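You operate a simulated robot arm through the tools that you are given. There is no shell and no other tool.

You run a simulated robot arm. Do the job below in one go: nothing can be reset, and whatever is moved stays where it is left.

Task
Set the controls near the green top of unit four. At the end: the roller lever of unit four is switched on; the unit four knob c is turned to 3; the unit four knob b is turned to 1; the unit four knob a is turned to 3; whatever was shut is shut again. Leave all else as you found it, and nothing knocked over. The roller lever of unit four goes to its stop.

It is judged by the outcome, as a careful person would: the job done as asked, and still so three seconds after it is handed in. It fails if anything else is knocked over, pushed out of place, dropped, spilled or broken.

Robot
A 7-joint arm with a two-finger parallel gripper, fixed in place. Base frame: the origin is at the foot of the arm, x ahead of it, y to its left, z up; the work surface is at about z = 0.882. Readings come in m, rad, newtons and seconds.
With the tool pointing down near the work surface it reaches from about 0.4 to 0.9 m from the base axis. Its first joint turns from -2.496 to 2.496 rad. Payload 3 kg.
Tool frame: the origin (TCP) lies between the finger pads and is the grasp point; the fingertips stand 0.03 m ahead of it; z points along the fingers, y is the line along which they close. Largest opening 0.094 m; finger width 0.028, thickness 0.01; the body of the gripper, 0.05 by 0.096 m, starts 0.055 m behind the TCP.
Orientation is that of the tool frame in the base frame, as a unit quaternion [x, y, z, w]. With the fingers straight down and closing along the base's y, the tool's x points along the base's -x, its y along +y and its z along -z.

Tools
- The arm moves only by the tool servo_tool. Its arguments are lists of equal length, an entry for each row: "travel": the shift along the tool's x, y, z in units of 300 mm (1.0 is 300 mm), a list of three; "turn": the turn, a rotation vector about the tool's x, y, z in units of 45 degrees (1.0 is 45 degrees), a list of three; "grip": the gripper command, from -1 (shut) to 1 (fully open), values between in proportion. In form: {"travel": [[tx, ty, tz], ...], "turn": [[ax, ay, az], ...], "grip": [grip, ...]}. A call has 1 to 20 rows; each row is the pose to reach, as a shift and turn from the pose commanded when the call began, along the tool's axes at that moment. A call with a number of a shift or a turn outside -1 to 1 is refused whole. Rows are played at 5 a second. More than 0.05 m and 0.15 rad between two rows, or a gripper value outside its range, and nothing of the call is played. A pose out of reach is approached as far as the arm can. The call stops where the force on the tool passes 40 N (or 10 N more than at its start, if that is more) or the arm is blocked; 0.2 s more then pass. Each finger travels about 0.072 m/s and halts on what it meets, pressing with about 37 N; the grip force reading is that of the motor and also rises with nothing between the fingers. The clock runs only during rows and for 0.2 s after the last one: add rows that repeat a pose to give the fingers time. The reply holds the time, the measured pose of the TCP, the force on the tool along the base axes, the opening and the grip force, in the units named above and with some noise, with the torque about the TCP (base axes, N m) and any sound that the robot's microphone picked up.
- Cameras (640 x 400 px; columns grow to the right, rows downward): "scene" is fixed at [0.0534, 0.4996, 1.7529]; the picture's right is [-0.72, -0.69, 0.00], its down [-0.47, 0.49, -0.74] and it looks along [0.51, -0.53, -0.68] (base axes); focal length 370 px, centre (320, 200). "wrist" rides on the gripper at [0.076, 0.014, -0.102] in the tool frame; the picture's right is [-0.18, 0.98, 0.00], its down [-0.75, -0.14, -0.64] and it looks along [-0.63, -0.12, 0.77] (tool axes); focal length 243 px, centre (320, 200). There is no depth. A picture from a camera that has moved, and an enlarged one, comes with that camera's place and axes in the base frame and with its lens. The place of the scene camera against the robot may be out by one fixed shift of up to 0.018 m in any direction.
- camera(camera): a new picture of that camera. The clock stands still meanwhile.
- enlarge(camera, box): a new picture of the part [left, top, right, bottom] of that camera's present view, enlarged. The clock stands still meanwhile.
- finish_job(): hands the job in; it is judged then, once.

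Nothing tells you positions but the pictures and the camera data. Unless the task says otherwise, let go and move clear before handing in.

The tools are called after ">>>" as name(argument=value, ...) on one line, values as JSON. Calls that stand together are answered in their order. servo_tool: Moves the arm, as the interface text tells. Its arguments: {"type":"object","properties":{"travel":{"type":"array","items":{"type":"array","items":{"type":"number"}}},"turn":{"type":"array","items":{"type":"array","items":{"type":"number"}}},"grip":{"type":"array","items":{"type":"number"}}},"required":["travel","turn","grip"]} The other tools are called the same way: camera (camera) takes a picture; enlarge (camera, box) takes an enlarged picture of a part of a camera's view; finish_job () hands the job in.

At the start:

```text
time_s: 0.0
eef_pos: [0.53, -0.0205, 1.299]
tool_rot: [0.0, 1.0, 0.0, 0.0]
contact_force: [-0.6, -0.6, 0.1]
ft_torque: [0.02, -0.01, -0.03]
width: 0.094
grip_force: 0.1
```

scene: 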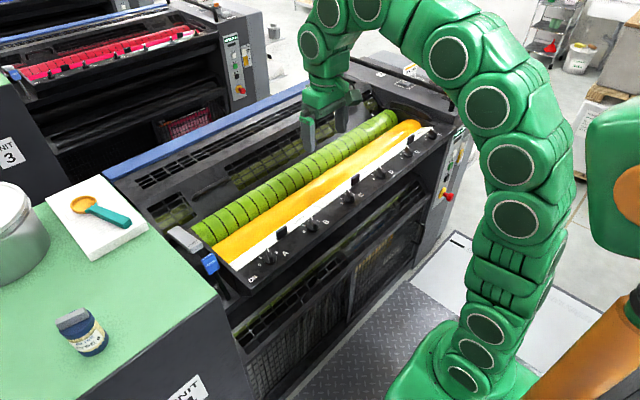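
wrist: 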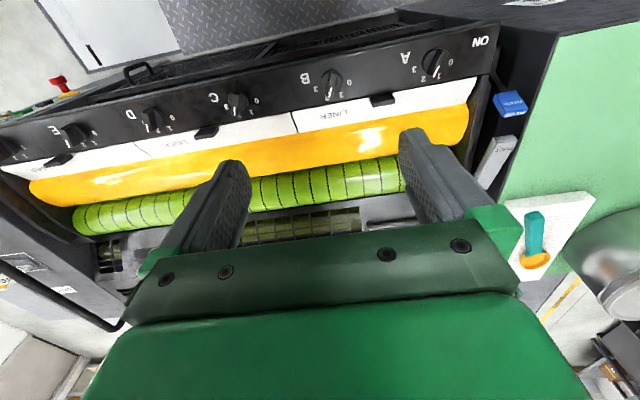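

I see a press unit with a dark panel carrying knobs A to E beside a yellow duct, with a blue lever and a grey lever near the green top. I'll take enlarged pictures to work out the labels and positions first.

>>> enlarge(camera="scene", box=[150, 200, 310, 300])

>>> enlarge(camera="scene", box=[260, 110, 480, 250])

>>> enlarge(camera="wrist", box=[380, 20, 540, 120])

>>> enlarge(camera="wrist", box=[180, 50, 380, 175])

>>> enlarge(camera="wrist", box=[0, 60, 200, 185])

```text
4.00 times, centred on (230, 250) of scene
camera zoom: at [0.0534, 0.4996, 1.7529], right [-0.72, -0.69, 0.0], down [-0.47, 0.49, -0.74], along [0.51, -0.53, -0.68], focal length 1478 px, centre (680, 0)
```

zoom: 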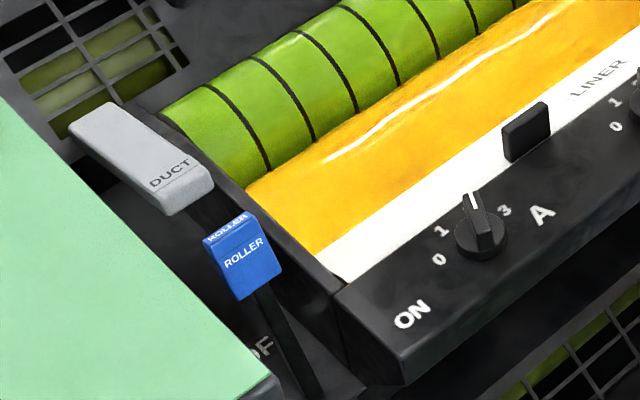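

```text
2.86 times, centred on (370, 180) of scene
camera zoom: at [0.0534, 0.4996, 1.7529], right [-0.72, -0.69, 0.0], down [-0.47, 0.49, -0.74], along [0.51, -0.53, -0.68], focal length 1056 px, centre (177, 257)
```

zoom: 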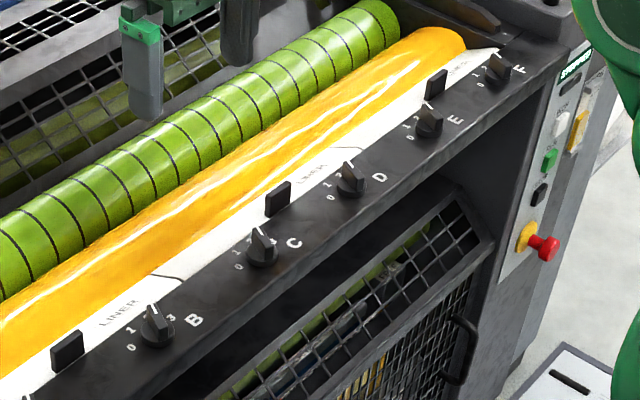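

```text
4.00 times, centred on (460, 70) of wrist
camera zoom: at [0.4523, -0.0062, 1.4011], right [0.18, 0.98, 0.0], down [0.75, -0.14, 0.64], along [0.63, -0.12, -0.77], focal length 970 px, centre (-240, 720)
```

zoom: 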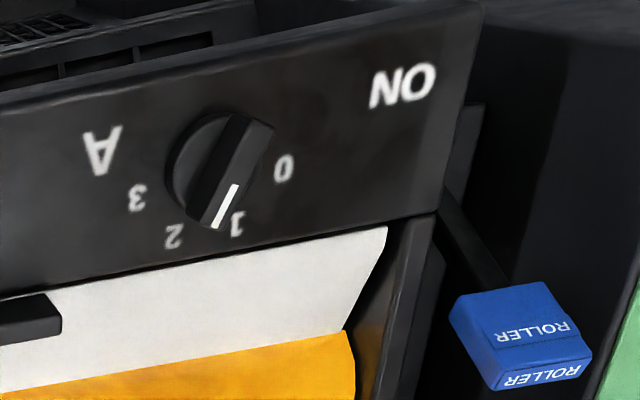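

```text
3.20 times, centred on (280, 112) of wrist
camera zoom: at [0.4523, -0.0062, 1.4011], right [0.18, 0.98, 0.0], down [0.75, -0.14, 0.64], along [0.63, -0.12, -0.77], focal length 776 px, centre (448, 480)
```

zoom: 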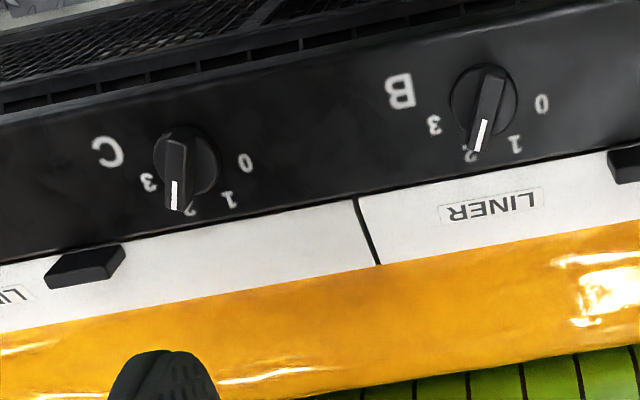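

```text
3.20 times, centred on (100, 122) of wrist
camera zoom: at [0.4523, -0.0062, 1.4011], right [0.18, 0.98, 0.0], down [0.75, -0.14, 0.64], along [0.63, -0.12, -0.77], focal length 776 px, centre (1024, 448)
```

zoom: 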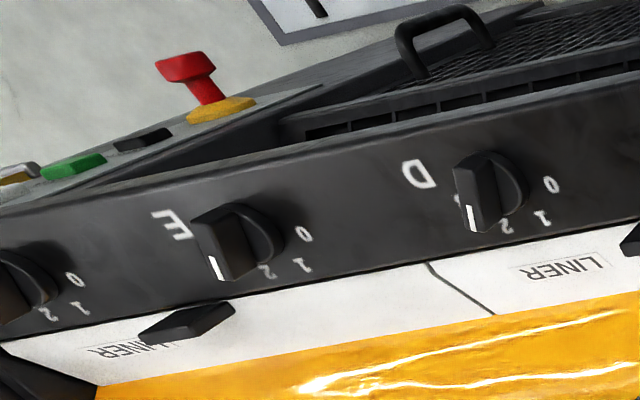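

The panel with knobs A–F runs along y at about x≈0.56. A is at 1, B at 2 and C near 2, and the blue ROLLER lever sits near (0.64, 0.28, 1.0). I'll move the wrist camera over for a closer look at the lever and knob A.

>>> servo_tool(travel=[[0.046, 0.1125, 0.02], [0.092, 0.225, 0.04], [0.138, 0.3375, 0.06], [0.184, 0.45, 0.08], [0.23, 0.5625, 0.1], [0.276, 0.675, 0.12], [0.322, 0.7875, 0.14], [0.367, 0.9, 0.16]], turn=[[0, 0, 0], [0, 0, 0], [0, 0, 0], [0, 0, 0], [0, 0, 0], [0, 0, 0], [0, 0, 0], [0, 0, 0]], grip=[1, 1, 1, 1, 1, 1, 1, 1])

>>> camera(camera="wrist")

>>> camera(camera="scene")

```text
time_s: 1.8
eef_pos: [0.4187, 0.2506, 1.2515]
tool_rot: [0.0, 1.0, 0.0, -0.001]
contact_force: [-0.4, -0.1, 0.1]
ft_torque: [0.02, -0.04, 0.0]
width: 0.094
grip_force: 0.1
```

```text
taken
camera wrist: at [0.3427, 0.2644, 1.3537], right [0.18, 0.98, 0.0], down [0.75, -0.14, 0.64], along [0.63, -0.12, -0.77], focal length 243 px, centre (320, 200)
```

wrist: 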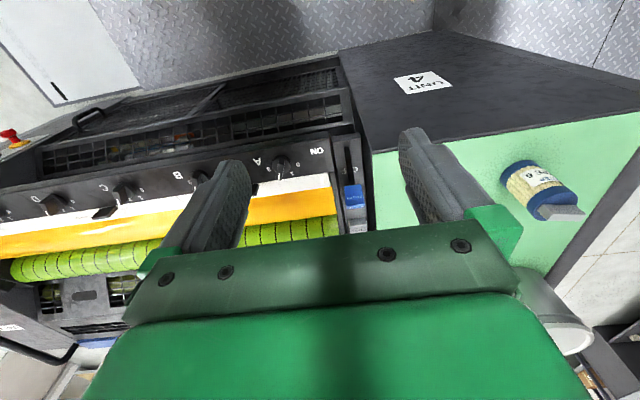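

```text
taken
```

scene: 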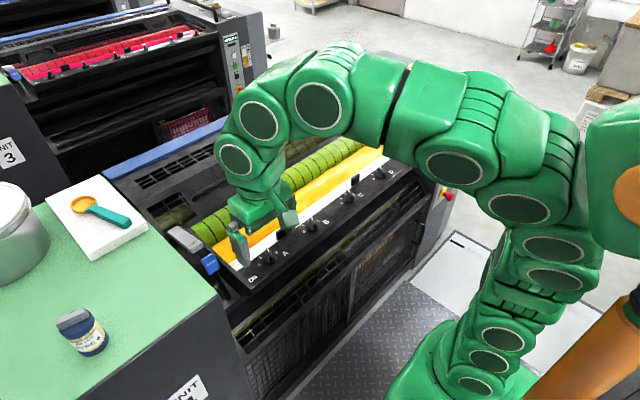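

>>> enlarge(camera="wrist", box=[230, 120, 390, 220])

>>> enlarge(camera="wrist", box=[320, 140, 400, 240])

```text
4.00 times, centred on (310, 170) of wrist
camera zoom: at [0.3427, 0.2644, 1.3537], right [0.18, 0.98, 0.0], down [0.75, -0.14, 0.64], along [0.63, -0.12, -0.77], focal length 970 px, centre (360, 320)
```

zoom: 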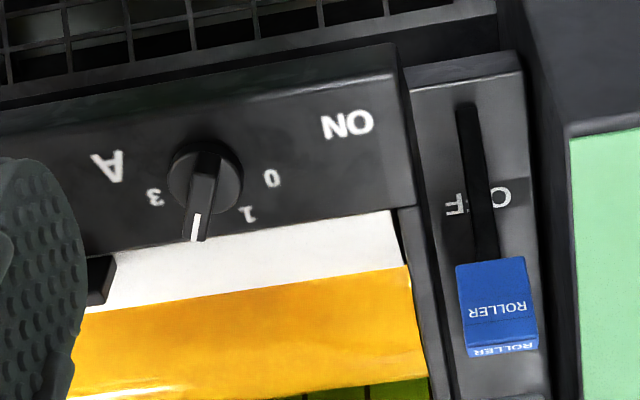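

```text
4.00 times, centred on (360, 190) of wrist
camera zoom: at [0.3427, 0.2644, 1.3537], right [0.18, 0.98, 0.0], down [0.75, -0.14, 0.64], along [0.63, -0.12, -0.77], focal length 970 px, centre (160, 240)
```

zoom: 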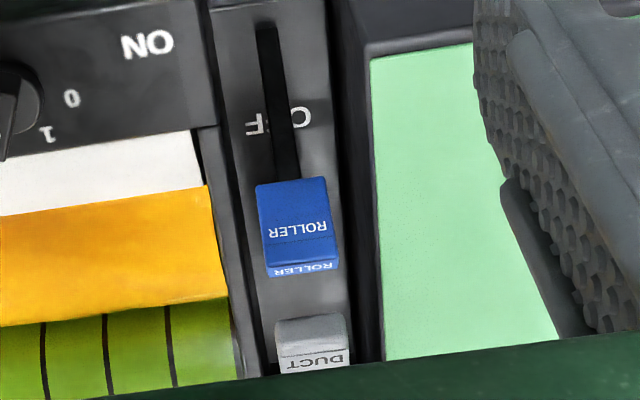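

The roller lever seems to lie flat over the OFF label, pointing away from the robot, and ON is printed near the robot-side edge. I'll take a close look at knob A and the lever from nearer in.

>>> servo_tool(travel=[[-0.04, -0.055, 0.1], [-0.08, -0.11, 0.2], [-0.12, -0.166, 0.3], [-0.16, -0.222, 0.4], [-0.197, -0.277, 0.5]], turn=[[0, 0, 0], [0, 0, 0], [0, 0, 0], [0, 0, 0], [0, 0, 0]], grip=[1, 1, 1, 1, 1])

>>> camera(camera="wrist")

>>> enlarge(camera="wrist", box=[240, 140, 400, 240])

```text
time_s: 3.0
eef_pos: [0.478, 0.1658, 1.0987]
tool_rot: [0.0, 1.0, -0.001, 0.001]
contact_force: [0.0, 0.2, 0.3]
ft_torque: [0.01, -0.02, 0.01]
width: 0.0942
grip_force: 0.1
```

```text
taken
camera wrist: at [0.4008, 0.1798, 1.2012], right [0.18, 0.98, 0.0], down [0.75, -0.14, 0.64], along [0.63, -0.12, -0.77], focal length 243 px, centre (320, 200)
```

wrist: 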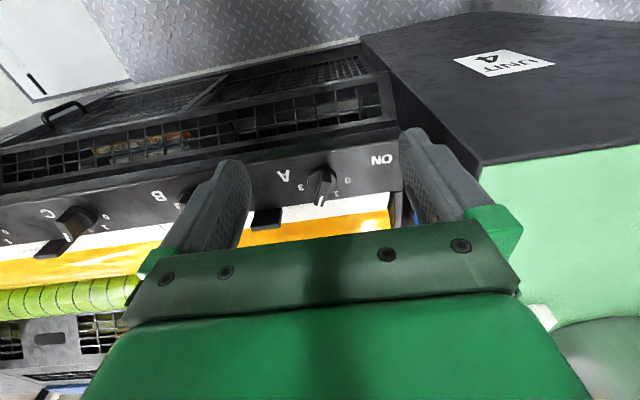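

```text
4.00 times, centred on (320, 190) of wrist
camera zoom: at [0.4008, 0.1798, 1.2012], right [0.18, 0.98, 0.0], down [0.75, -0.14, 0.64], along [0.63, -0.12, -0.77], focal length 970 px, centre (320, 240)
```

zoom: 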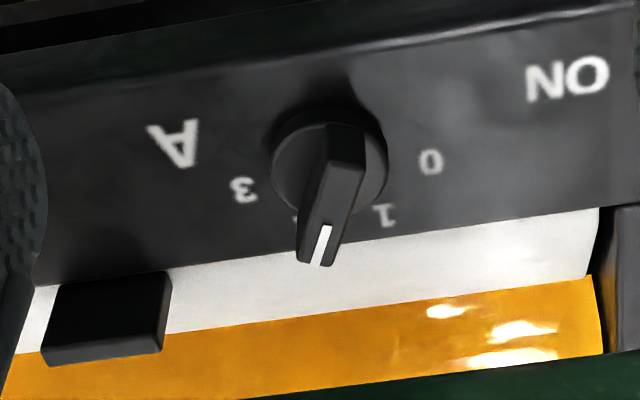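

Knob A is centred near (0.561, 0.153), its panel is level at z≈0.967, and its pointer is at about 2. Its numbers fan out at roughly +72°, +24°, −24° and −72°. Next I'll turn the camera towards the lever to see how it is hinged.

>>> servo_tool(travel=[[-0.017, 0.025, 0], [-0.034, 0.05, 0], [-0.051, 0.076, 0], [-0.068, 0.102, 0], [-0.085, 0.128, 0], [-0.103, 0.154, 0]], turn=[[0, 0, -0.166], [0, 0, -0.333], [0, 0, -0.5], [0, 0, -0.667], [0, 0, -0.834], [0, 0, -1.0]], grip=[1, 1, 1, 1, 1, 1])

>>> camera(camera="wrist")

>>> enlarge(camera="wrist", box=[240, 130, 400, 230])

```text
time_s: 4.4
eef_pos: [0.5084, 0.2122, 1.1011]
tool_rot: [-0.383, 0.924, 0.0, 0.0]
contact_force: [0.2, 0.5, -0.9]
ft_torque: [0.02, 0.0, 0.0]
width: 0.0942
grip_force: 0.0
```

```text
taken
camera wrist: at [0.4441, 0.1684, 1.2032], right [-0.57, 0.82, 0.0], down [0.63, 0.43, 0.64], along [0.53, 0.36, -0.77], focal length 243 px, centre (320, 200)
```

wrist: 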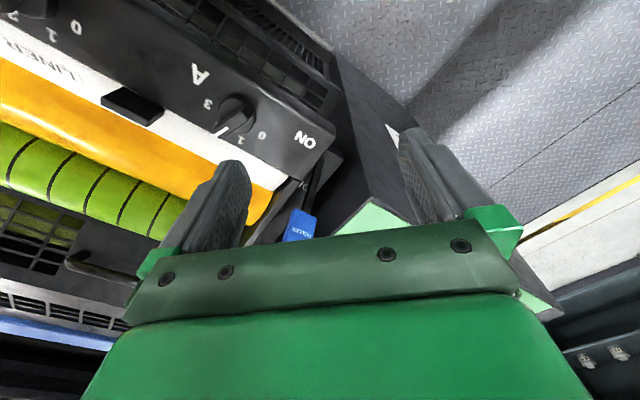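

```text
4.00 times, centred on (320, 180) of wrist
camera zoom: at [0.4441, 0.1684, 1.2032], right [-0.57, 0.82, 0.0], down [0.63, 0.43, 0.64], along [0.53, 0.36, -0.77], focal length 970 px, centre (320, 280)
```

zoom: 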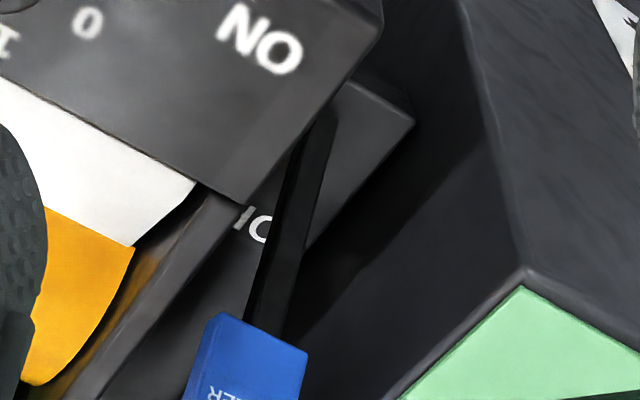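

The lever plate with OFF is lower (z≈0.88), and the lever stands up from it leaning away from the robot. Its handle is around (0.65, 0.28, 0.98), and the green top is at z≈0.995 with its edge near y≈0.31. I'll look from the side, along +y, to see the hinge and the DUCT lever behind.

>>> servo_tool(travel=[[-0.0357, -0.068, 0], [-0.0715, -0.136, 0], [-0.107, -0.204, 0], [-0.143, -0.272, 0], [-0.179, -0.34, 0], [-0.2145, -0.4077, 0]], turn=[[0, 0, -0.166], [0, 0, -0.333], [0, 0, -0.5], [0, 0, -0.667], [0, 0, -0.834], [0, 0, -1.0]], grip=[1, 1, 1, 1, 1, 1])

>>> camera(camera="wrist")

>>> enlarge(camera="wrist", box=[240, 120, 400, 220])

```text
time_s: 5.8
eef_pos: [0.6408, 0.1697, 1.1003]
tool_rot: [0.707, -0.707, -0.001, 0.0]
contact_force: [-1.0, 0.4, 0.5]
ft_torque: [-0.03, 0.02, 0.02]
width: 0.0938
grip_force: 0.1
```

```text
taken
camera wrist: at [0.6267, 0.0943, 1.2032], right [-0.98, 0.18, 0.0], down [0.14, 0.75, 0.64], along [0.12, 0.63, -0.77], focal length 243 px, centre (320, 200)
```

wrist: 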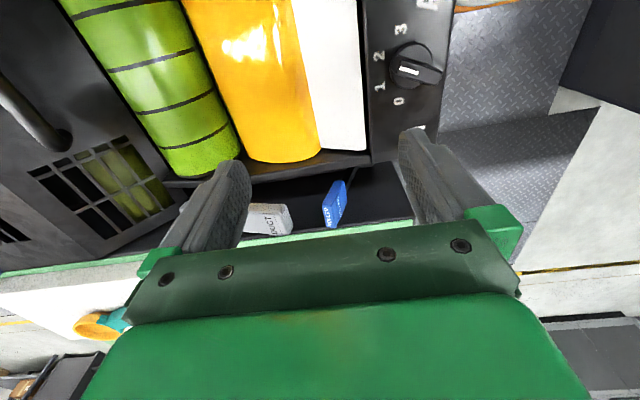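

```text
4.00 times, centred on (320, 170) of wrist
camera zoom: at [0.6267, 0.0943, 1.2032], right [-0.98, 0.18, 0.0], down [0.14, 0.75, 0.64], along [0.12, 0.63, -0.77], focal length 970 px, centre (320, 320)
```

zoom: 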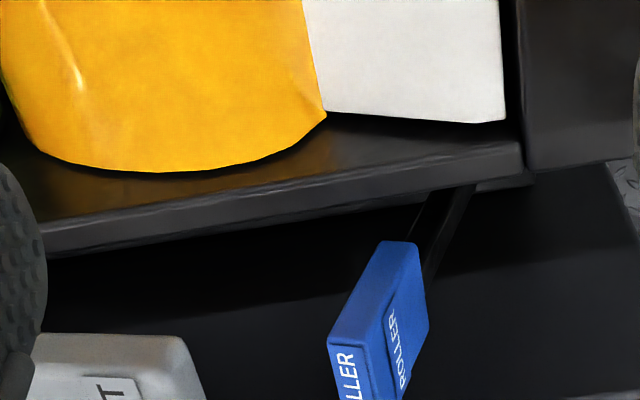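

The lever handle is a thin blue block and the DUCT lever is behind it. I'll zoom in further on the handle and the DUCT lever from this side view.

>>> enlarge(camera="wrist", box=[300, 160, 364, 240])

>>> enlarge(camera="wrist", box=[230, 180, 310, 240])

>>> enlarge(camera="scene", box=[160, 210, 260, 310])

```text
5.00 times, centred on (332, 200) of wrist
camera zoom: at [0.6267, 0.0943, 1.2032], right [-0.98, 0.18, 0.0], down [0.14, 0.75, 0.64], along [0.12, 0.63, -0.77], focal length 1213 px, centre (260, 200)
```

zoom: 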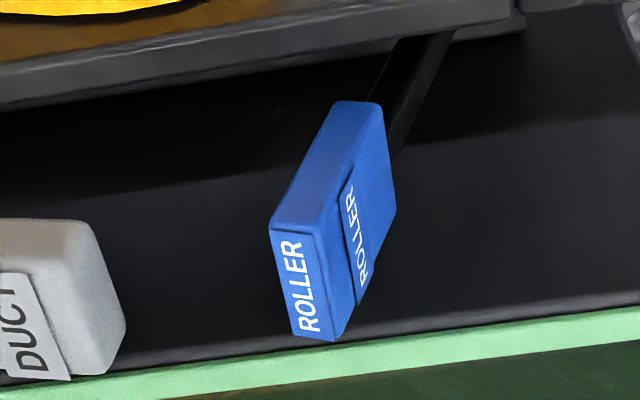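

```text
6.67 times, centred on (270, 210) of wrist
camera zoom: at [0.6267, 0.0943, 1.2032], right [-0.98, 0.18, 0.0], down [0.14, 0.75, 0.64], along [0.12, 0.63, -0.77], focal length 1618 px, centre (653, 133)
```

zoom: 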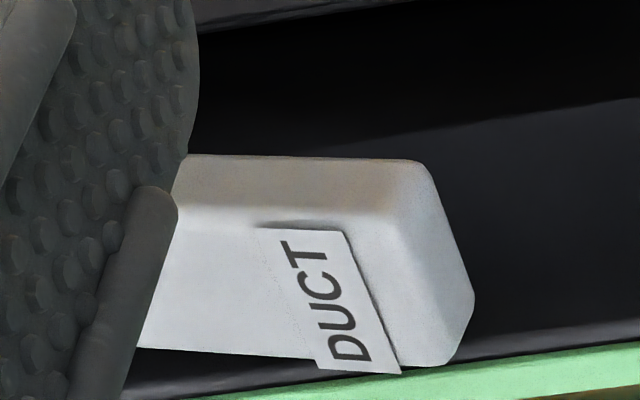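

```text
4.00 times, centred on (210, 260) of scene
camera zoom: at [0.0534, 0.4996, 1.7529], right [-0.72, -0.69, 0.0], down [-0.47, 0.49, -0.74], along [0.51, -0.53, -0.68], focal length 1478 px, centre (760, -40)
```

zoom: 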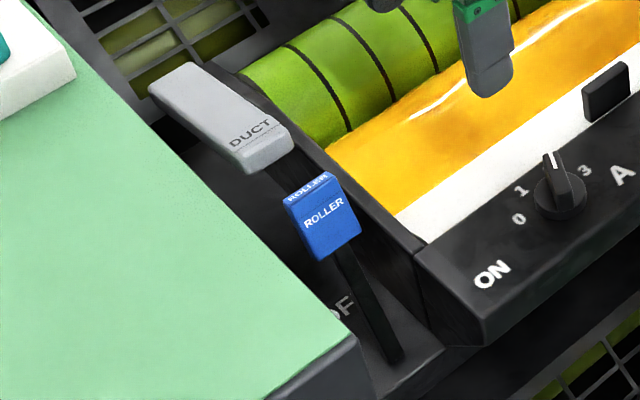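

The roller handle is about 11 mm thick and 34 mm wide, centred near (0.642, 0.276, 0.994) and leaning about 21° towards OFF (+x). The pivot is near x≈0.597, and the DUCT handle starts at x≈0.693. I'll shut the fingers, move above the gap between the two handles and check.

>>> servo_tool(travel=[[0, 0, 0], [-0.089, -0.025, 0], [-0.177, -0.05, 0], [-0.266, -0.075, 0], [-0.3543, -0.1007, 0], [-0.3543, -0.1007, 0.05]], turn=[[0, 0, 0], [0, 0, 0], [0, 0, 0], [0, 0, 0], [0, 0, 0], [0, 0, 0]], grip=[-1, -1, -1, -1, -1, -1])

>>> enlarge(camera="scene", box=[140, 190, 300, 290])

>>> camera(camera="wrist")

```text
time_s: 7.2
eef_pos: [0.6694, 0.2776, 1.0853]
tool_rot: [-0.707, 0.708, 0.0, 0.0]
contact_force: [-0.8, 0.4, 0.4]
ft_torque: [0.02, -0.01, 0.02]
width: 0.0
grip_force: 33.0
```

```text
4.00 times, centred on (220, 240) of scene
camera zoom: at [0.0534, 0.4996, 1.7529], right [-0.72, -0.69, 0.0], down [-0.47, 0.49, -0.74], along [0.51, -0.53, -0.68], focal length 1478 px, centre (720, 40)
```

zoom: 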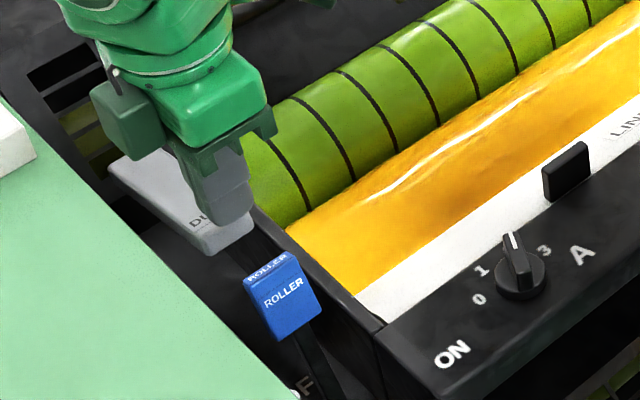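

```text
taken
camera wrist: at [0.6563, 0.2026, 1.1878], right [-0.98, 0.18, 0.0], down [0.14, 0.75, 0.64], along [0.12, 0.63, -0.77], focal length 243 px, centre (320, 200)
```

wrist: 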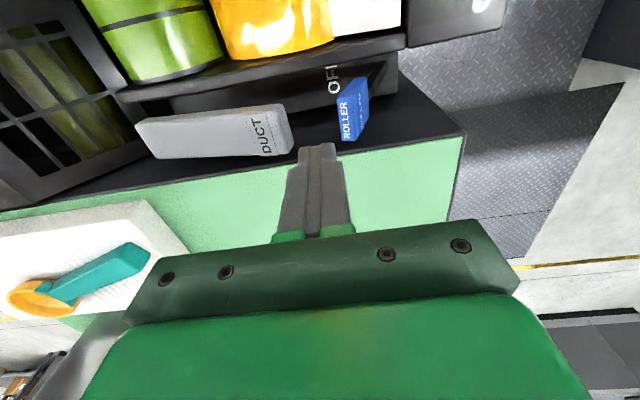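

The closed fingers are above the gap. I'll enlarge this view to confirm the clearance before going down.

>>> enlarge(camera="wrist", box=[240, 60, 400, 160])

```text
4.00 times, centred on (320, 110) of wrist
camera zoom: at [0.6563, 0.2026, 1.1878], right [-0.98, 0.18, 0.0], down [0.14, 0.75, 0.64], along [0.12, 0.63, -0.77], focal length 970 px, centre (320, 560)
```

zoom: 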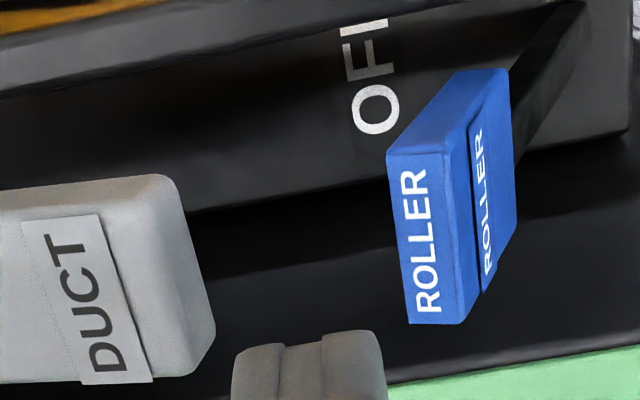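

The gap runs from x≈0.6545 (roller) to 0.6955 (DUCT), and the 20 mm closed fingers sit at x≈0.670. I'll nudge 4 mm in +x, then descend behind the roller handle.

>>> servo_tool(travel=[[0, -0.0133, 0], [0, -0.0133, 0.05], [0, -0.0133, 0.1], [0, -0.0133, 0.15], [0, -0.0133, 0.21]], turn=[[0, 0, 0], [0, 0, 0], [0, 0, 0], [0, 0, 0], [0, 0, 0]], grip=[-1, -1, -1, -1, -1])

>>> enlarge(camera="wrist", box=[240, 80, 400, 180])

>>> enlarge(camera="scene", box=[140, 190, 300, 290])

```text
time_s: 8.4
eef_pos: [0.6752, 0.2771, 1.0226]
tool_rot: [-0.707, 0.707, 0.0, 0.0]
contact_force: [-0.5, -0.1, -0.9]
ft_torque: [-0.01, 0.02, -0.02]
width: 0.0001
grip_force: 33.1
```

```text
4.00 times, centred on (320, 130) of wrist
camera zoom: at [0.6599, 0.2016, 1.1258], right [-0.98, 0.18, 0.0], down [0.14, 0.75, 0.64], along [0.12, 0.63, -0.77], focal length 970 px, centre (320, 480)
```

zoom: 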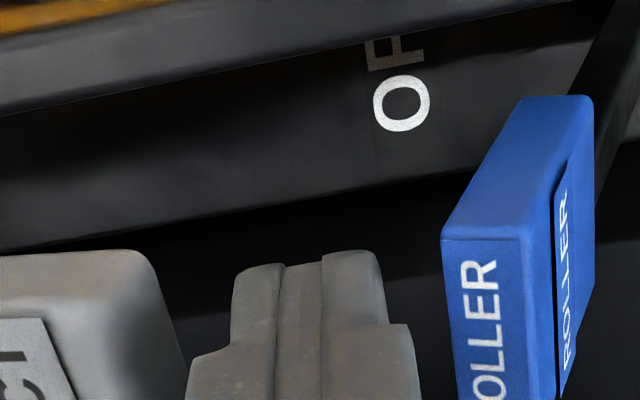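

```text
4.00 times, centred on (220, 240) of scene
camera zoom: at [0.0534, 0.4996, 1.7529], right [-0.72, -0.69, 0.0], down [-0.47, 0.49, -0.74], along [0.51, -0.53, -0.68], focal length 1478 px, centre (720, 40)
```

zoom: 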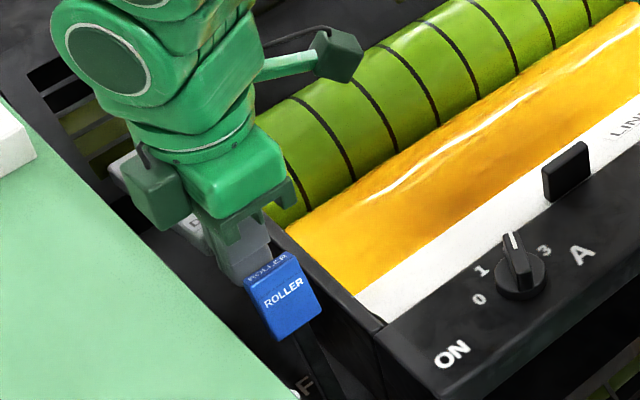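

The fingers are cleanly behind the handle. Now I'll push in −x (tool +y) slowly, watching the force.

>>> servo_tool(travel=[[0, 0.0333, 0], [0, 0.0667, 0], [0, 0.1, 0], [0, 0.1333, 0], [0, 0.1667, 0]], turn=[[0, 0, 0], [0, 0, 0], [0, 0, 0], [0, 0, 0], [0, 0, 0]], grip=[-1, -1, -1, -1, -1])

>>> enlarge(camera="wrist", box=[240, 80, 400, 180])

>>> enlarge(camera="scene", box=[160, 210, 320, 310])

```text
time_s: 9.7
eef_pos: [0.6261, 0.2771, 1.026]
tool_rot: [0.707, -0.707, 0.001, -0.002]
contact_force: [1.5, -1.0, 14.4]
ft_torque: [-0.01, 0.21, 0.01]
width: 0.0
grip_force: 32.9
stopped in row 5: the force on the tool passed its limit at 43 N (the readings are from after the stop); the commanded pose is now the measured one
```

```text
4.00 times, centred on (320, 130) of wrist
camera zoom: at [0.6113, 0.2013, 1.1273], right [-0.98, 0.18, -0.01], down [0.14, 0.75, 0.64], along [0.12, 0.63, -0.76], focal length 970 px, centre (320, 480)
```

zoom: 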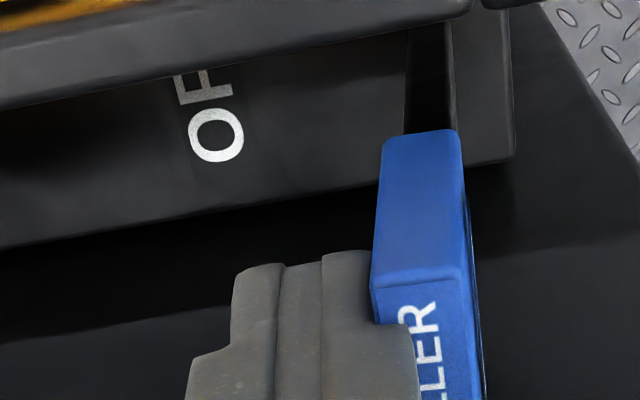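

```text
4.00 times, centred on (240, 260) of scene
camera zoom: at [0.0534, 0.4996, 1.7529], right [-0.72, -0.69, 0.0], down [-0.47, 0.49, -0.74], along [0.51, -0.53, -0.68], focal length 1478 px, centre (640, -40)
```

zoom: 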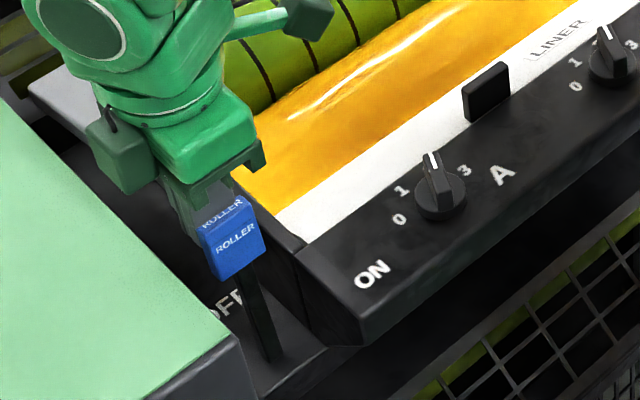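

The lever has swung to about upright, and the step on the fingers caught the handle's rising top, giving an upward force of 14 N. I'll raise the tool about 16 mm and carry on pushing.

>>> servo_tool(travel=[[0, -0.005, -0.027], [0, -0.005, -0.0533], [0, 0.0167, -0.0533], [0, 0.0367, -0.0533], [0, 0.0567, -0.0533], [0, 0.0767, -0.0533], [0, 0.0967, -0.0533]], turn=[[0, 0, 0], [0, 0, 0], [0, 0, 0], [0, 0, 0], [0, 0, 0], [0, 0, 0], [0, 0, 0]], grip=[-1, -1, -1, -1, -1, -1, -1])

>>> enlarge(camera="wrist", box=[240, 80, 400, 180])

>>> enlarge(camera="scene", box=[160, 210, 320, 310])

```text
time_s: 11.3
eef_pos: [0.5971, 0.2788, 1.0405]
tool_rot: [0.707, -0.707, 0.001, -0.003]
contact_force: [0.8, 0.2, 0.4]
ft_torque: [0.02, 0.03, -0.01]
width: 0.0
grip_force: 32.8
```

```text
4.00 times, centred on (320, 130) of wrist
camera zoom: at [0.582, 0.2018, 1.1428], right [-0.98, 0.18, 0.0], down [0.14, 0.75, 0.64], along [0.12, 0.63, -0.76], focal length 970 px, centre (320, 480)
```

zoom: 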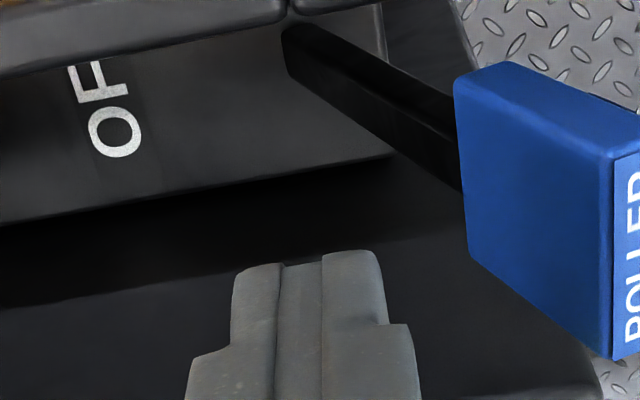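

```text
4.00 times, centred on (240, 260) of scene
camera zoom: at [0.0534, 0.4996, 1.7529], right [-0.72, -0.69, 0.0], down [-0.47, 0.49, -0.74], along [0.51, -0.53, -0.68], focal length 1478 px, centre (640, -40)
```

zoom: 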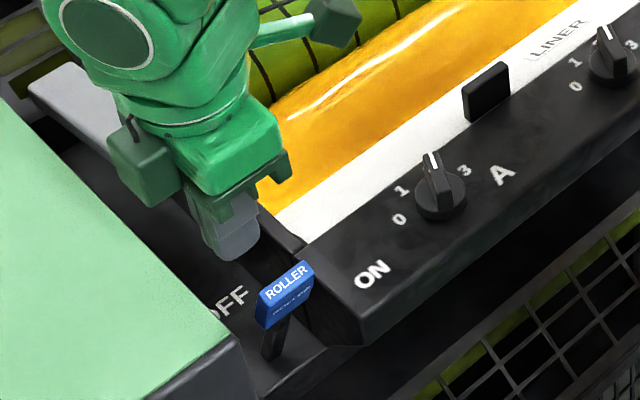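

The lever snapped over and now leans about 21° towards ON, mirroring its OFF position. I'll nudge it gently to confirm it's against its stop.

>>> servo_tool(travel=[[0, 0.03, 0.0333], [0, 0.06, 0.0333], [0, 0.08, 0.0333], [0, 0.09, 0.0333], [0, 0.1, 0.0333], [0, 0.107, 0.0333]], turn=[[0, 0, 0], [0, 0, 0], [0, 0, 0], [0, 0, 0], [0, 0, 0], [0, 0, 0]], grip=[-1, -1, -1, -1, -1, -1])

>>> enlarge(camera="wrist", box=[280, 80, 440, 180])

```text
time_s: 12.6
eef_pos: [0.57, 0.2767, 1.0308]
tool_rot: [-0.706, 0.708, -0.004, 0.006]
contact_force: [13.1, 0.3, -1.6]
ft_torque: [-0.07, -0.4, 0.06]
width: 0.0
grip_force: 33.2
stopped in row 6: the force on the tool passed its limit at 44 N (the readings are from after the stop); the commanded pose is now the measured one
```

```text
4.00 times, centred on (360, 130) of wrist
camera zoom: at [0.554, 0.2012, 1.1331], right [-0.98, 0.19, -0.01], down [0.13, 0.75, 0.65], along [0.13, 0.63, -0.76], focal length 970 px, centre (160, 480)
```

zoom: 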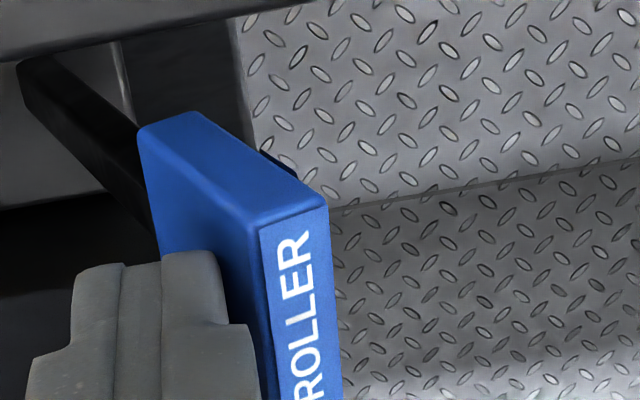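

The force rises sharply right at contact, so the lever is against its ON stop. I'll back off, go up, and look at the result.

>>> servo_tool(travel=[[0, -0.05, 0], [0, -0.1, 0], [0, -0.1, -0.1], [0, -0.1, -0.2], [0, -0.1, -0.3]], turn=[[0, 0, 0], [0, 0, 0], [0, 0, 0], [0, 0, 0], [0, 0, 0]], grip=[-1, -1, -1, -1, -1])

>>> enlarge(camera="scene", box=[160, 210, 320, 310])

```text
time_s: 13.8
eef_pos: [0.597, 0.2772, 1.1202]
tool_rot: [0.708, -0.706, 0.002, -0.004]
contact_force: [0.9, -0.3, 0.4]
ft_torque: [0.0, -0.03, 0.0]
width: 0.0
grip_force: 32.7
```

```text
4.00 times, centred on (240, 260) of scene
camera zoom: at [0.0534, 0.4996, 1.7529], right [-0.72, -0.69, 0.0], down [-0.47, 0.49, -0.74], along [0.51, -0.53, -0.68], focal length 1478 px, centre (640, -40)
```

zoom: 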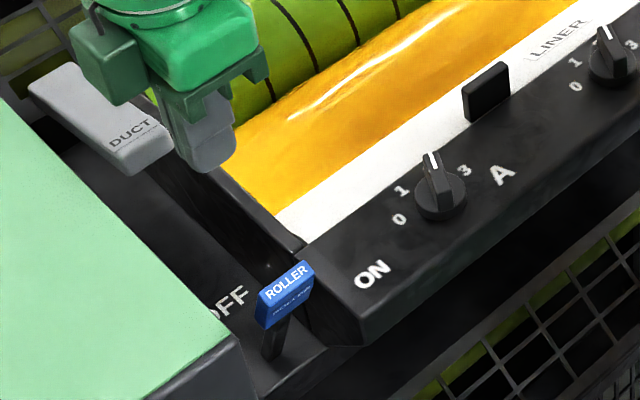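

The roller lever is at ON and DUCT hasn't moved. Now I'll go above knob A, turning the tool back in stages and opening the fingers part way.

>>> servo_tool(travel=[[0.069, 0.02, 0], [0.138, 0.04, 0], [0.207, 0.06, 0], [0.276, 0.08, 0], [0.345, 0.1, 0.05], [0.415, 0.1187, 0.1]], turn=[[0, 0, 0.166], [0, 0, 0.333], [0, 0, 0.5], [0, 0, 0.667], [0, 0, 0.834], [0, 0, 1.0]], grip=[0.06, 0.06, 0.06, 0.06, 0.06, 0.06])

>>> servo_tool(travel=[[0, 0, 0], [0, 0, 0], [0, 0, 0], [0, 0, 0], [0, 0, 0], [0, 0, 0]], turn=[[0, 0, 0.166], [0, 0, 0.333], [0, 0, 0.5], [0, 0, 0.667], [0, 0, 0.834], [0, 0, 1.0]], grip=[0.06, 0.06, 0.06, 0.06, 0.06, 0.06])

>>> camera(camera="wrist")

>>> enlarge(camera="wrist", box=[240, 120, 400, 220])

```text
time_s: 15.2
eef_pos: [0.5637, 0.1516, 1.0902]
tool_rot: [-0.381, 0.925, 0.0, 0.006]
contact_force: [-0.8, -0.4, -0.1]
ft_torque: [-0.01, -0.03, 0.04]
width: 0.05
grip_force: 0.1
```

```text
time_s: 16.6
eef_pos: [0.5629, 0.1522, 1.0903]
tool_rot: [0.002, 1.0, 0.002, 0.006]
contact_force: [-0.2, 1.2, -0.5]
ft_torque: [0.0, -0.02, 0.02]
width: 0.0497
grip_force: 0.2
```

```text
taken
camera wrist: at [0.4851, 0.167, 1.192], right [0.19, 0.98, 0.01], down [0.75, -0.15, 0.65], along [0.64, -0.12, -0.76], focal length 243 px, centre (320, 200)
```

wrist: 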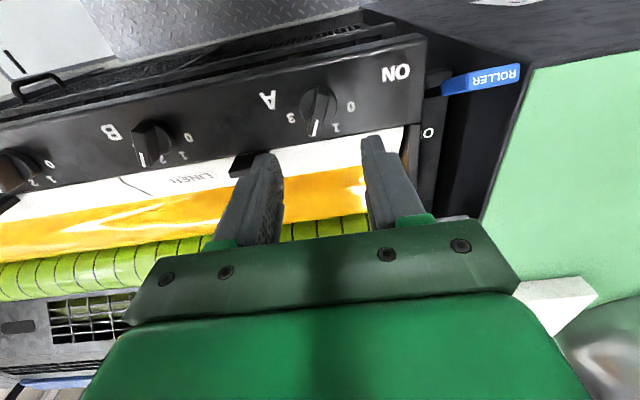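

```text
4.00 times, centred on (320, 170) of wrist
camera zoom: at [0.4851, 0.167, 1.192], right [0.19, 0.98, 0.01], down [0.75, -0.15, 0.65], along [0.64, -0.12, -0.76], focal length 970 px, centre (320, 320)
```

zoom: 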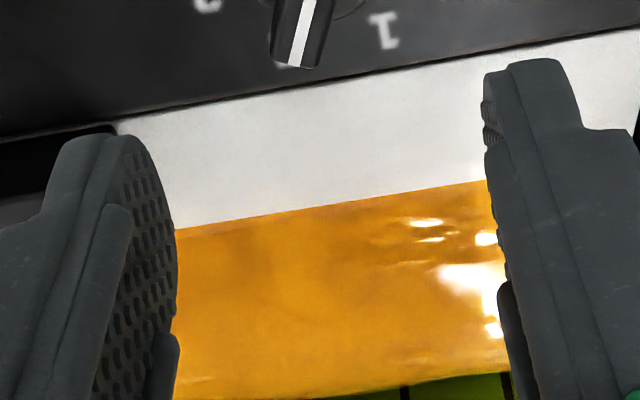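

Now a steeper view of knob A for accurate position and angle.

>>> enlarge(camera="wrist", box=[260, 60, 388, 140])

>>> enlarge(camera="wrist", box=[90, 90, 218, 170])

```text
5.00 times, centred on (324, 100) of wrist
camera zoom: at [0.4851, 0.167, 1.192], right [0.19, 0.98, 0.01], down [0.75, -0.15, 0.65], along [0.64, -0.12, -0.76], focal length 1213 px, centre (300, 700)
```

zoom: 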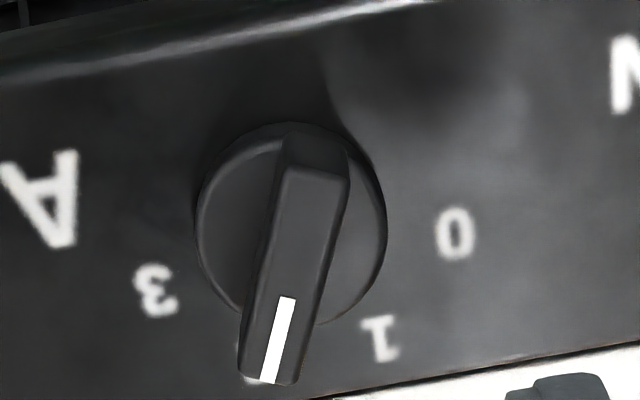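

```text
5.00 times, centred on (154, 130) of wrist
camera zoom: at [0.4851, 0.167, 1.192], right [0.19, 0.98, 0.01], down [0.75, -0.15, 0.65], along [0.64, -0.12, -0.76], focal length 1213 px, centre (1150, 550)
```

zoom: 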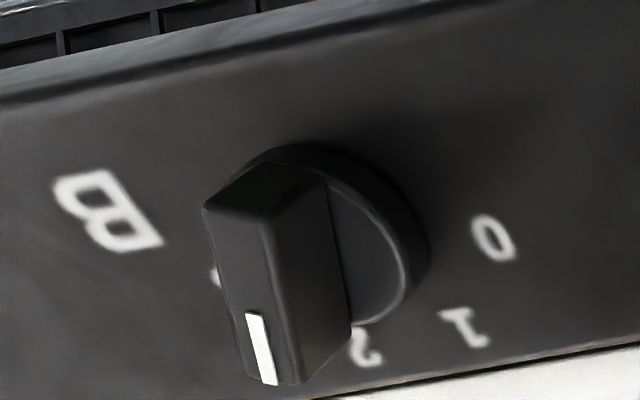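

Knob A is centred at about (0.5605, 0.1526) with its bar at −24° (position 2), and 3 sits at about −74°. The bar top is at z≈0.993. I'll straighten the tool's small tilt, align it to the bar and come down over it.

>>> servo_tool(travel=[[0.003, 0, 0], [0.006, 0, 0]], turn=[[0.005, 0.015, 0], [0.005, 0.015, 0]], grip=[0.06, 0.06])

>>> servo_tool(travel=[[0, 0, 0], [0, 0, 0], [0, 0, 0], [0, 0, 0]], turn=[[0, 0, 0.135], [0, 0, 0.27], [0, 0, 0.405], [0, 0, 0.535]], grip=[0.06, 0.06, 0.06, 0.06])

>>> camera(camera="wrist")

```text
time_s: 17.2
eef_pos: [0.562, 0.153, 1.0911]
tool_rot: [0.001, 1.0, 0.001, 0.0]
contact_force: [0.2, -0.2, -0.1]
ft_torque: [0.03, 0.02, -0.01]
width: 0.0496
grip_force: 0.1
```

```text
time_s: 18.2
eef_pos: [0.5605, 0.1521, 1.0895]
tool_rot: [0.21, 0.978, 0.0, -0.001]
contact_force: [0.0, -0.1, 0.1]
ft_torque: [0.02, 0.01, 0.0]
width: 0.0498
grip_force: 0.0
```

```text
taken
camera wrist: at [0.497, 0.1974, 1.193], right [0.57, 0.82, 0.0], down [0.63, -0.44, 0.64], along [0.53, -0.37, -0.77], focal length 243 px, centre (320, 200)
```

wrist: 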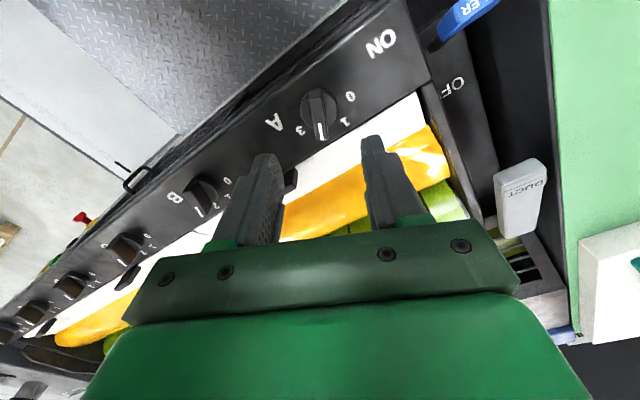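

>>> enlarge(camera="wrist", box=[256, 70, 384, 150])

```text
5.00 times, centred on (320, 110) of wrist
camera zoom: at [0.497, 0.1974, 1.193], right [0.57, 0.82, 0.0], down [0.63, -0.44, 0.64], along [0.53, -0.37, -0.77], focal length 1213 px, centre (320, 650)
```

zoom: 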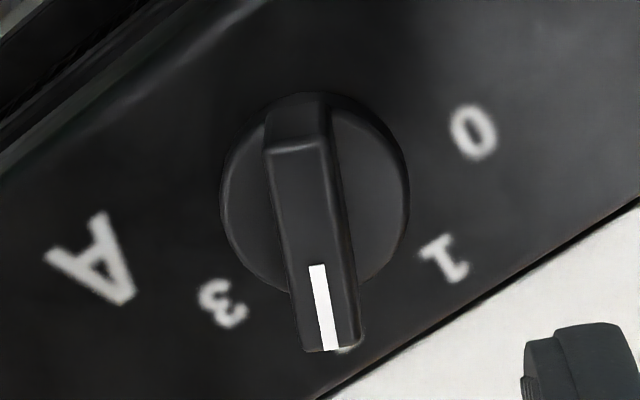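

The tool is centred over knob A and aligned to about 1°. Descending with the fingers either side of the bar.

>>> servo_tool(travel=[[0, -0.003, 0.07], [0, -0.003, 0.14], [0, -0.003, 0.2], [0, -0.003, 0.235], [0, -0.003, 0.263]], turn=[[0, 0, 0], [0, 0, 0], [0, 0, 0], [0, 0, 0], [0, 0, 0]], grip=[0.06, 0.06, 0.06, 0.06, 0.06])

>>> enlarge(camera="wrist", box=[240, 120, 400, 220])

>>> enlarge(camera="scene", box=[190, 200, 350, 300])

```text
time_s: 19.4
eef_pos: [0.561, 0.1519, 1.0113]
tool_rot: [0.209, 0.978, -0.001, 0.0]
contact_force: [-0.5, -1.1, -0.1]
ft_torque: [-0.01, -0.01, 0.0]
width: 0.0499
grip_force: 0.0
```

```text
4.00 times, centred on (320, 170) of wrist
camera zoom: at [0.497, 0.1968, 1.1137], right [0.57, 0.82, 0.0], down [0.63, -0.44, 0.64], along [0.53, -0.37, -0.77], focal length 970 px, centre (320, 320)
```

zoom: 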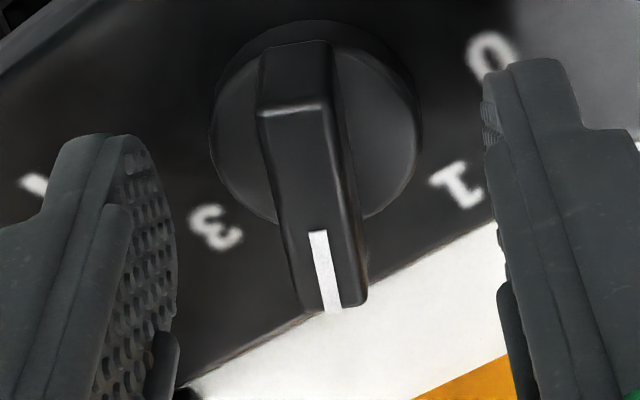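

```text
4.00 times, centred on (270, 250) of scene
camera zoom: at [0.0534, 0.4996, 1.7529], right [-0.72, -0.69, 0.0], down [-0.47, 0.49, -0.74], along [0.51, -0.53, -0.68], focal length 1478 px, centre (520, 0)
```

zoom: 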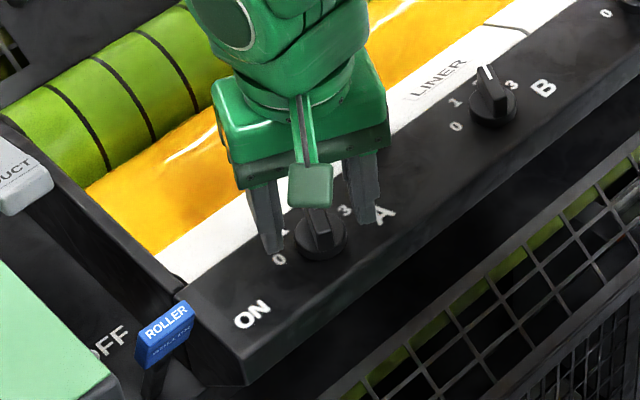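

The fingertips are about 1 cm above the knob disc and straddle the bar. I'll lower 4 mm more and close.

>>> servo_tool(travel=[[0, 0, 0.0133], [0, 0, 0.0133], [0, 0, 0.0133], [0, 0, 0.0133], [0, 0, 0.0133]], turn=[[0, 0, 0], [0, 0, 0], [0, 0, 0], [0, 0, 0], [0, 0, 0]], grip=[0.06, -1, -1, -1, -1])

>>> enlarge(camera="wrist", box=[240, 120, 400, 220])

```text
time_s: 20.6
eef_pos: [0.5617, 0.1518, 1.007]
tool_rot: [0.207, 0.978, -0.001, -0.001]
contact_force: [0.7, -6.1, -1.7]
ft_torque: [-0.3, -0.39, 0.02]
width: 0.0334
grip_force: 44.8
```

```text
4.00 times, centred on (320, 170) of wrist
camera zoom: at [0.4967, 0.1963, 1.1096], right [0.57, 0.82, 0.0], down [0.63, -0.44, 0.64], along [0.53, -0.37, -0.77], focal length 970 px, centre (320, 320)
```

zoom: 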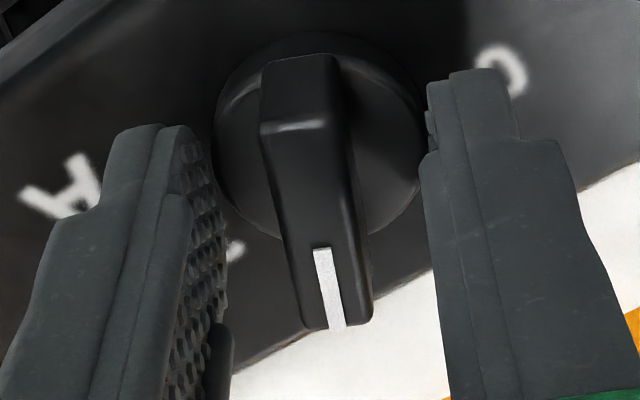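

The fingers closed onto the knob's round base (33 mm) rather than the bar. I'll open, raise about 7 mm and close on the bar.

>>> servo_tool(travel=[[0, 0, 0], [0, 0, 0], [0, 0, -0.0233], [0, 0, -0.0233], [0, 0, -0.0233], [0, 0, -0.0233], [0, 0, -0.0233], [0, 0, -0.0233]], turn=[[0, 0, 0], [0, 0, 0], [0, 0, 0], [0, 0, 0], [0, 0, 0], [0, 0, 0], [0, 0, 0], [0, 0, 0]], grip=[0.06, 0.06, 0.06, -1, -1, -1, -1, -1])

>>> enlarge(camera="wrist", box=[240, 120, 400, 220])

```text
time_s: 22.4
eef_pos: [0.5596, 0.1532, 1.0154]
tool_rot: [0.208, 0.978, 0.001, 0.0]
contact_force: [-2.3, 0.2, 4.4]
ft_torque: [0.34, 0.72, -0.01]
width: 0.0107
grip_force: 44.5
```

```text
4.00 times, centred on (320, 170) of wrist
camera zoom: at [0.4963, 0.1965, 1.1167], right [0.57, 0.82, 0.0], down [0.63, -0.44, 0.64], along [0.53, -0.37, -0.77], focal length 970 px, centre (320, 320)
```

zoom: 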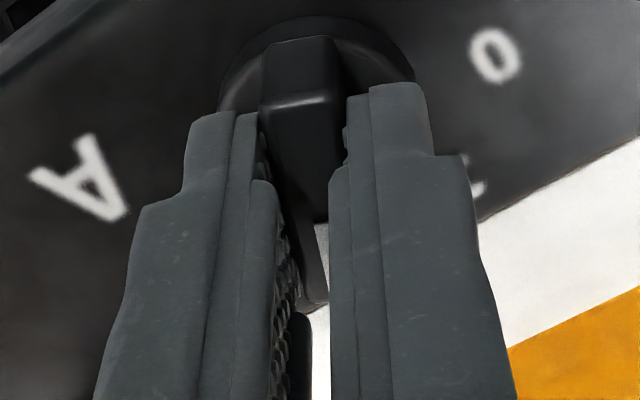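

I've got the bar now (10.7 mm). Turning clockwise towards 3, first 25°.

>>> servo_tool(travel=[[0, 0, 0], [0, 0, 0], [0, 0, 0], [0, 0, 0], [0, 0, 0]], turn=[[0, 0, 0.11], [0, 0, 0.22], [0, 0, 0.33], [0, 0, 0.44], [0, 0, 0.55]], grip=[-1, -1, -1, -1, -1])

>>> enlarge(camera="wrist", box=[240, 100, 400, 200])

```text
time_s: 23.6
eef_pos: [0.5589, 0.1522, 1.014]
tool_rot: [0.414, 0.91, -0.001, 0.0]
contact_force: [-2.7, 1.7, 3.0]
ft_torque: [0.66, 0.47, 0.06]
width: 0.0111
grip_force: 44.4
```

```text
4.00 times, centred on (320, 150) of wrist
camera zoom: at [0.5208, 0.2192, 1.1167], right [0.86, 0.51, 0.0], down [0.39, -0.66, 0.64], along [0.32, -0.55, -0.77], focal length 970 px, centre (320, 400)
```

zoom: 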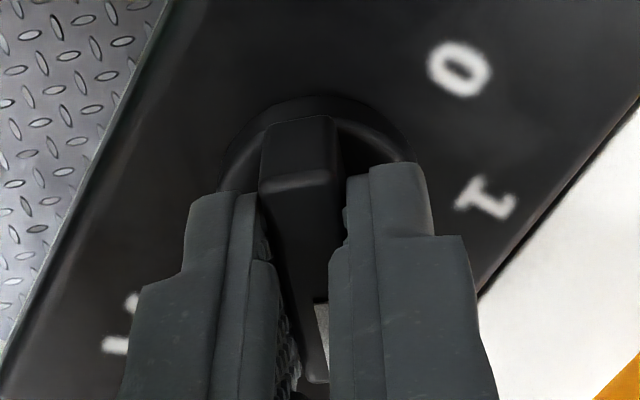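

The knob follows easily. Turning the remaining 25–26° to 3.

>>> servo_tool(travel=[[0, 0, 0], [0, 0, 0], [0, 0, 0], [0, 0, 0], [0, 0, 0], [0, 0, 0]], turn=[[0, 0, 0.12], [0, 0, 0.24], [0, 0, 0.36], [0, 0, 0.47], [0, 0, 0.57], [0, 0, 0.57]], grip=[-1, -1, -1, -1, -1, -1])

>>> enlarge(camera="scene", box=[190, 200, 350, 300])

```text
time_s: 25.0
eef_pos: [0.5605, 0.1522, 1.0141]
tool_rot: [0.606, 0.796, 0.0, 0.0]
contact_force: [-3.6, -3.6, 0.7]
ft_torque: [0.17, 0.03, -0.03]
width: 0.0107
grip_force: 44.6
```

```text
4.00 times, centred on (270, 250) of scene
camera zoom: at [0.0534, 0.4996, 1.7529], right [-0.72, -0.69, 0.0], down [-0.47, 0.49, -0.74], along [0.51, -0.53, -0.68], focal length 1478 px, centre (520, 0)
```

zoom: 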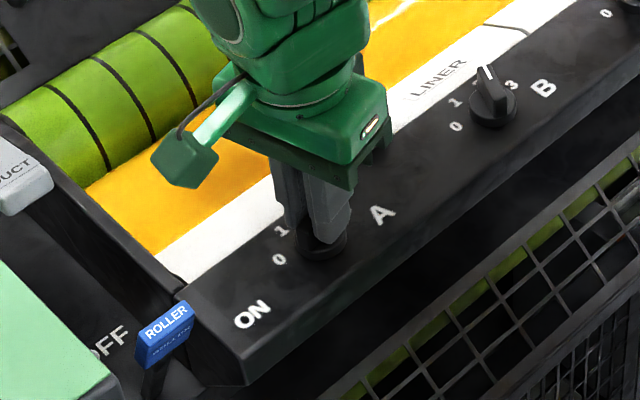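

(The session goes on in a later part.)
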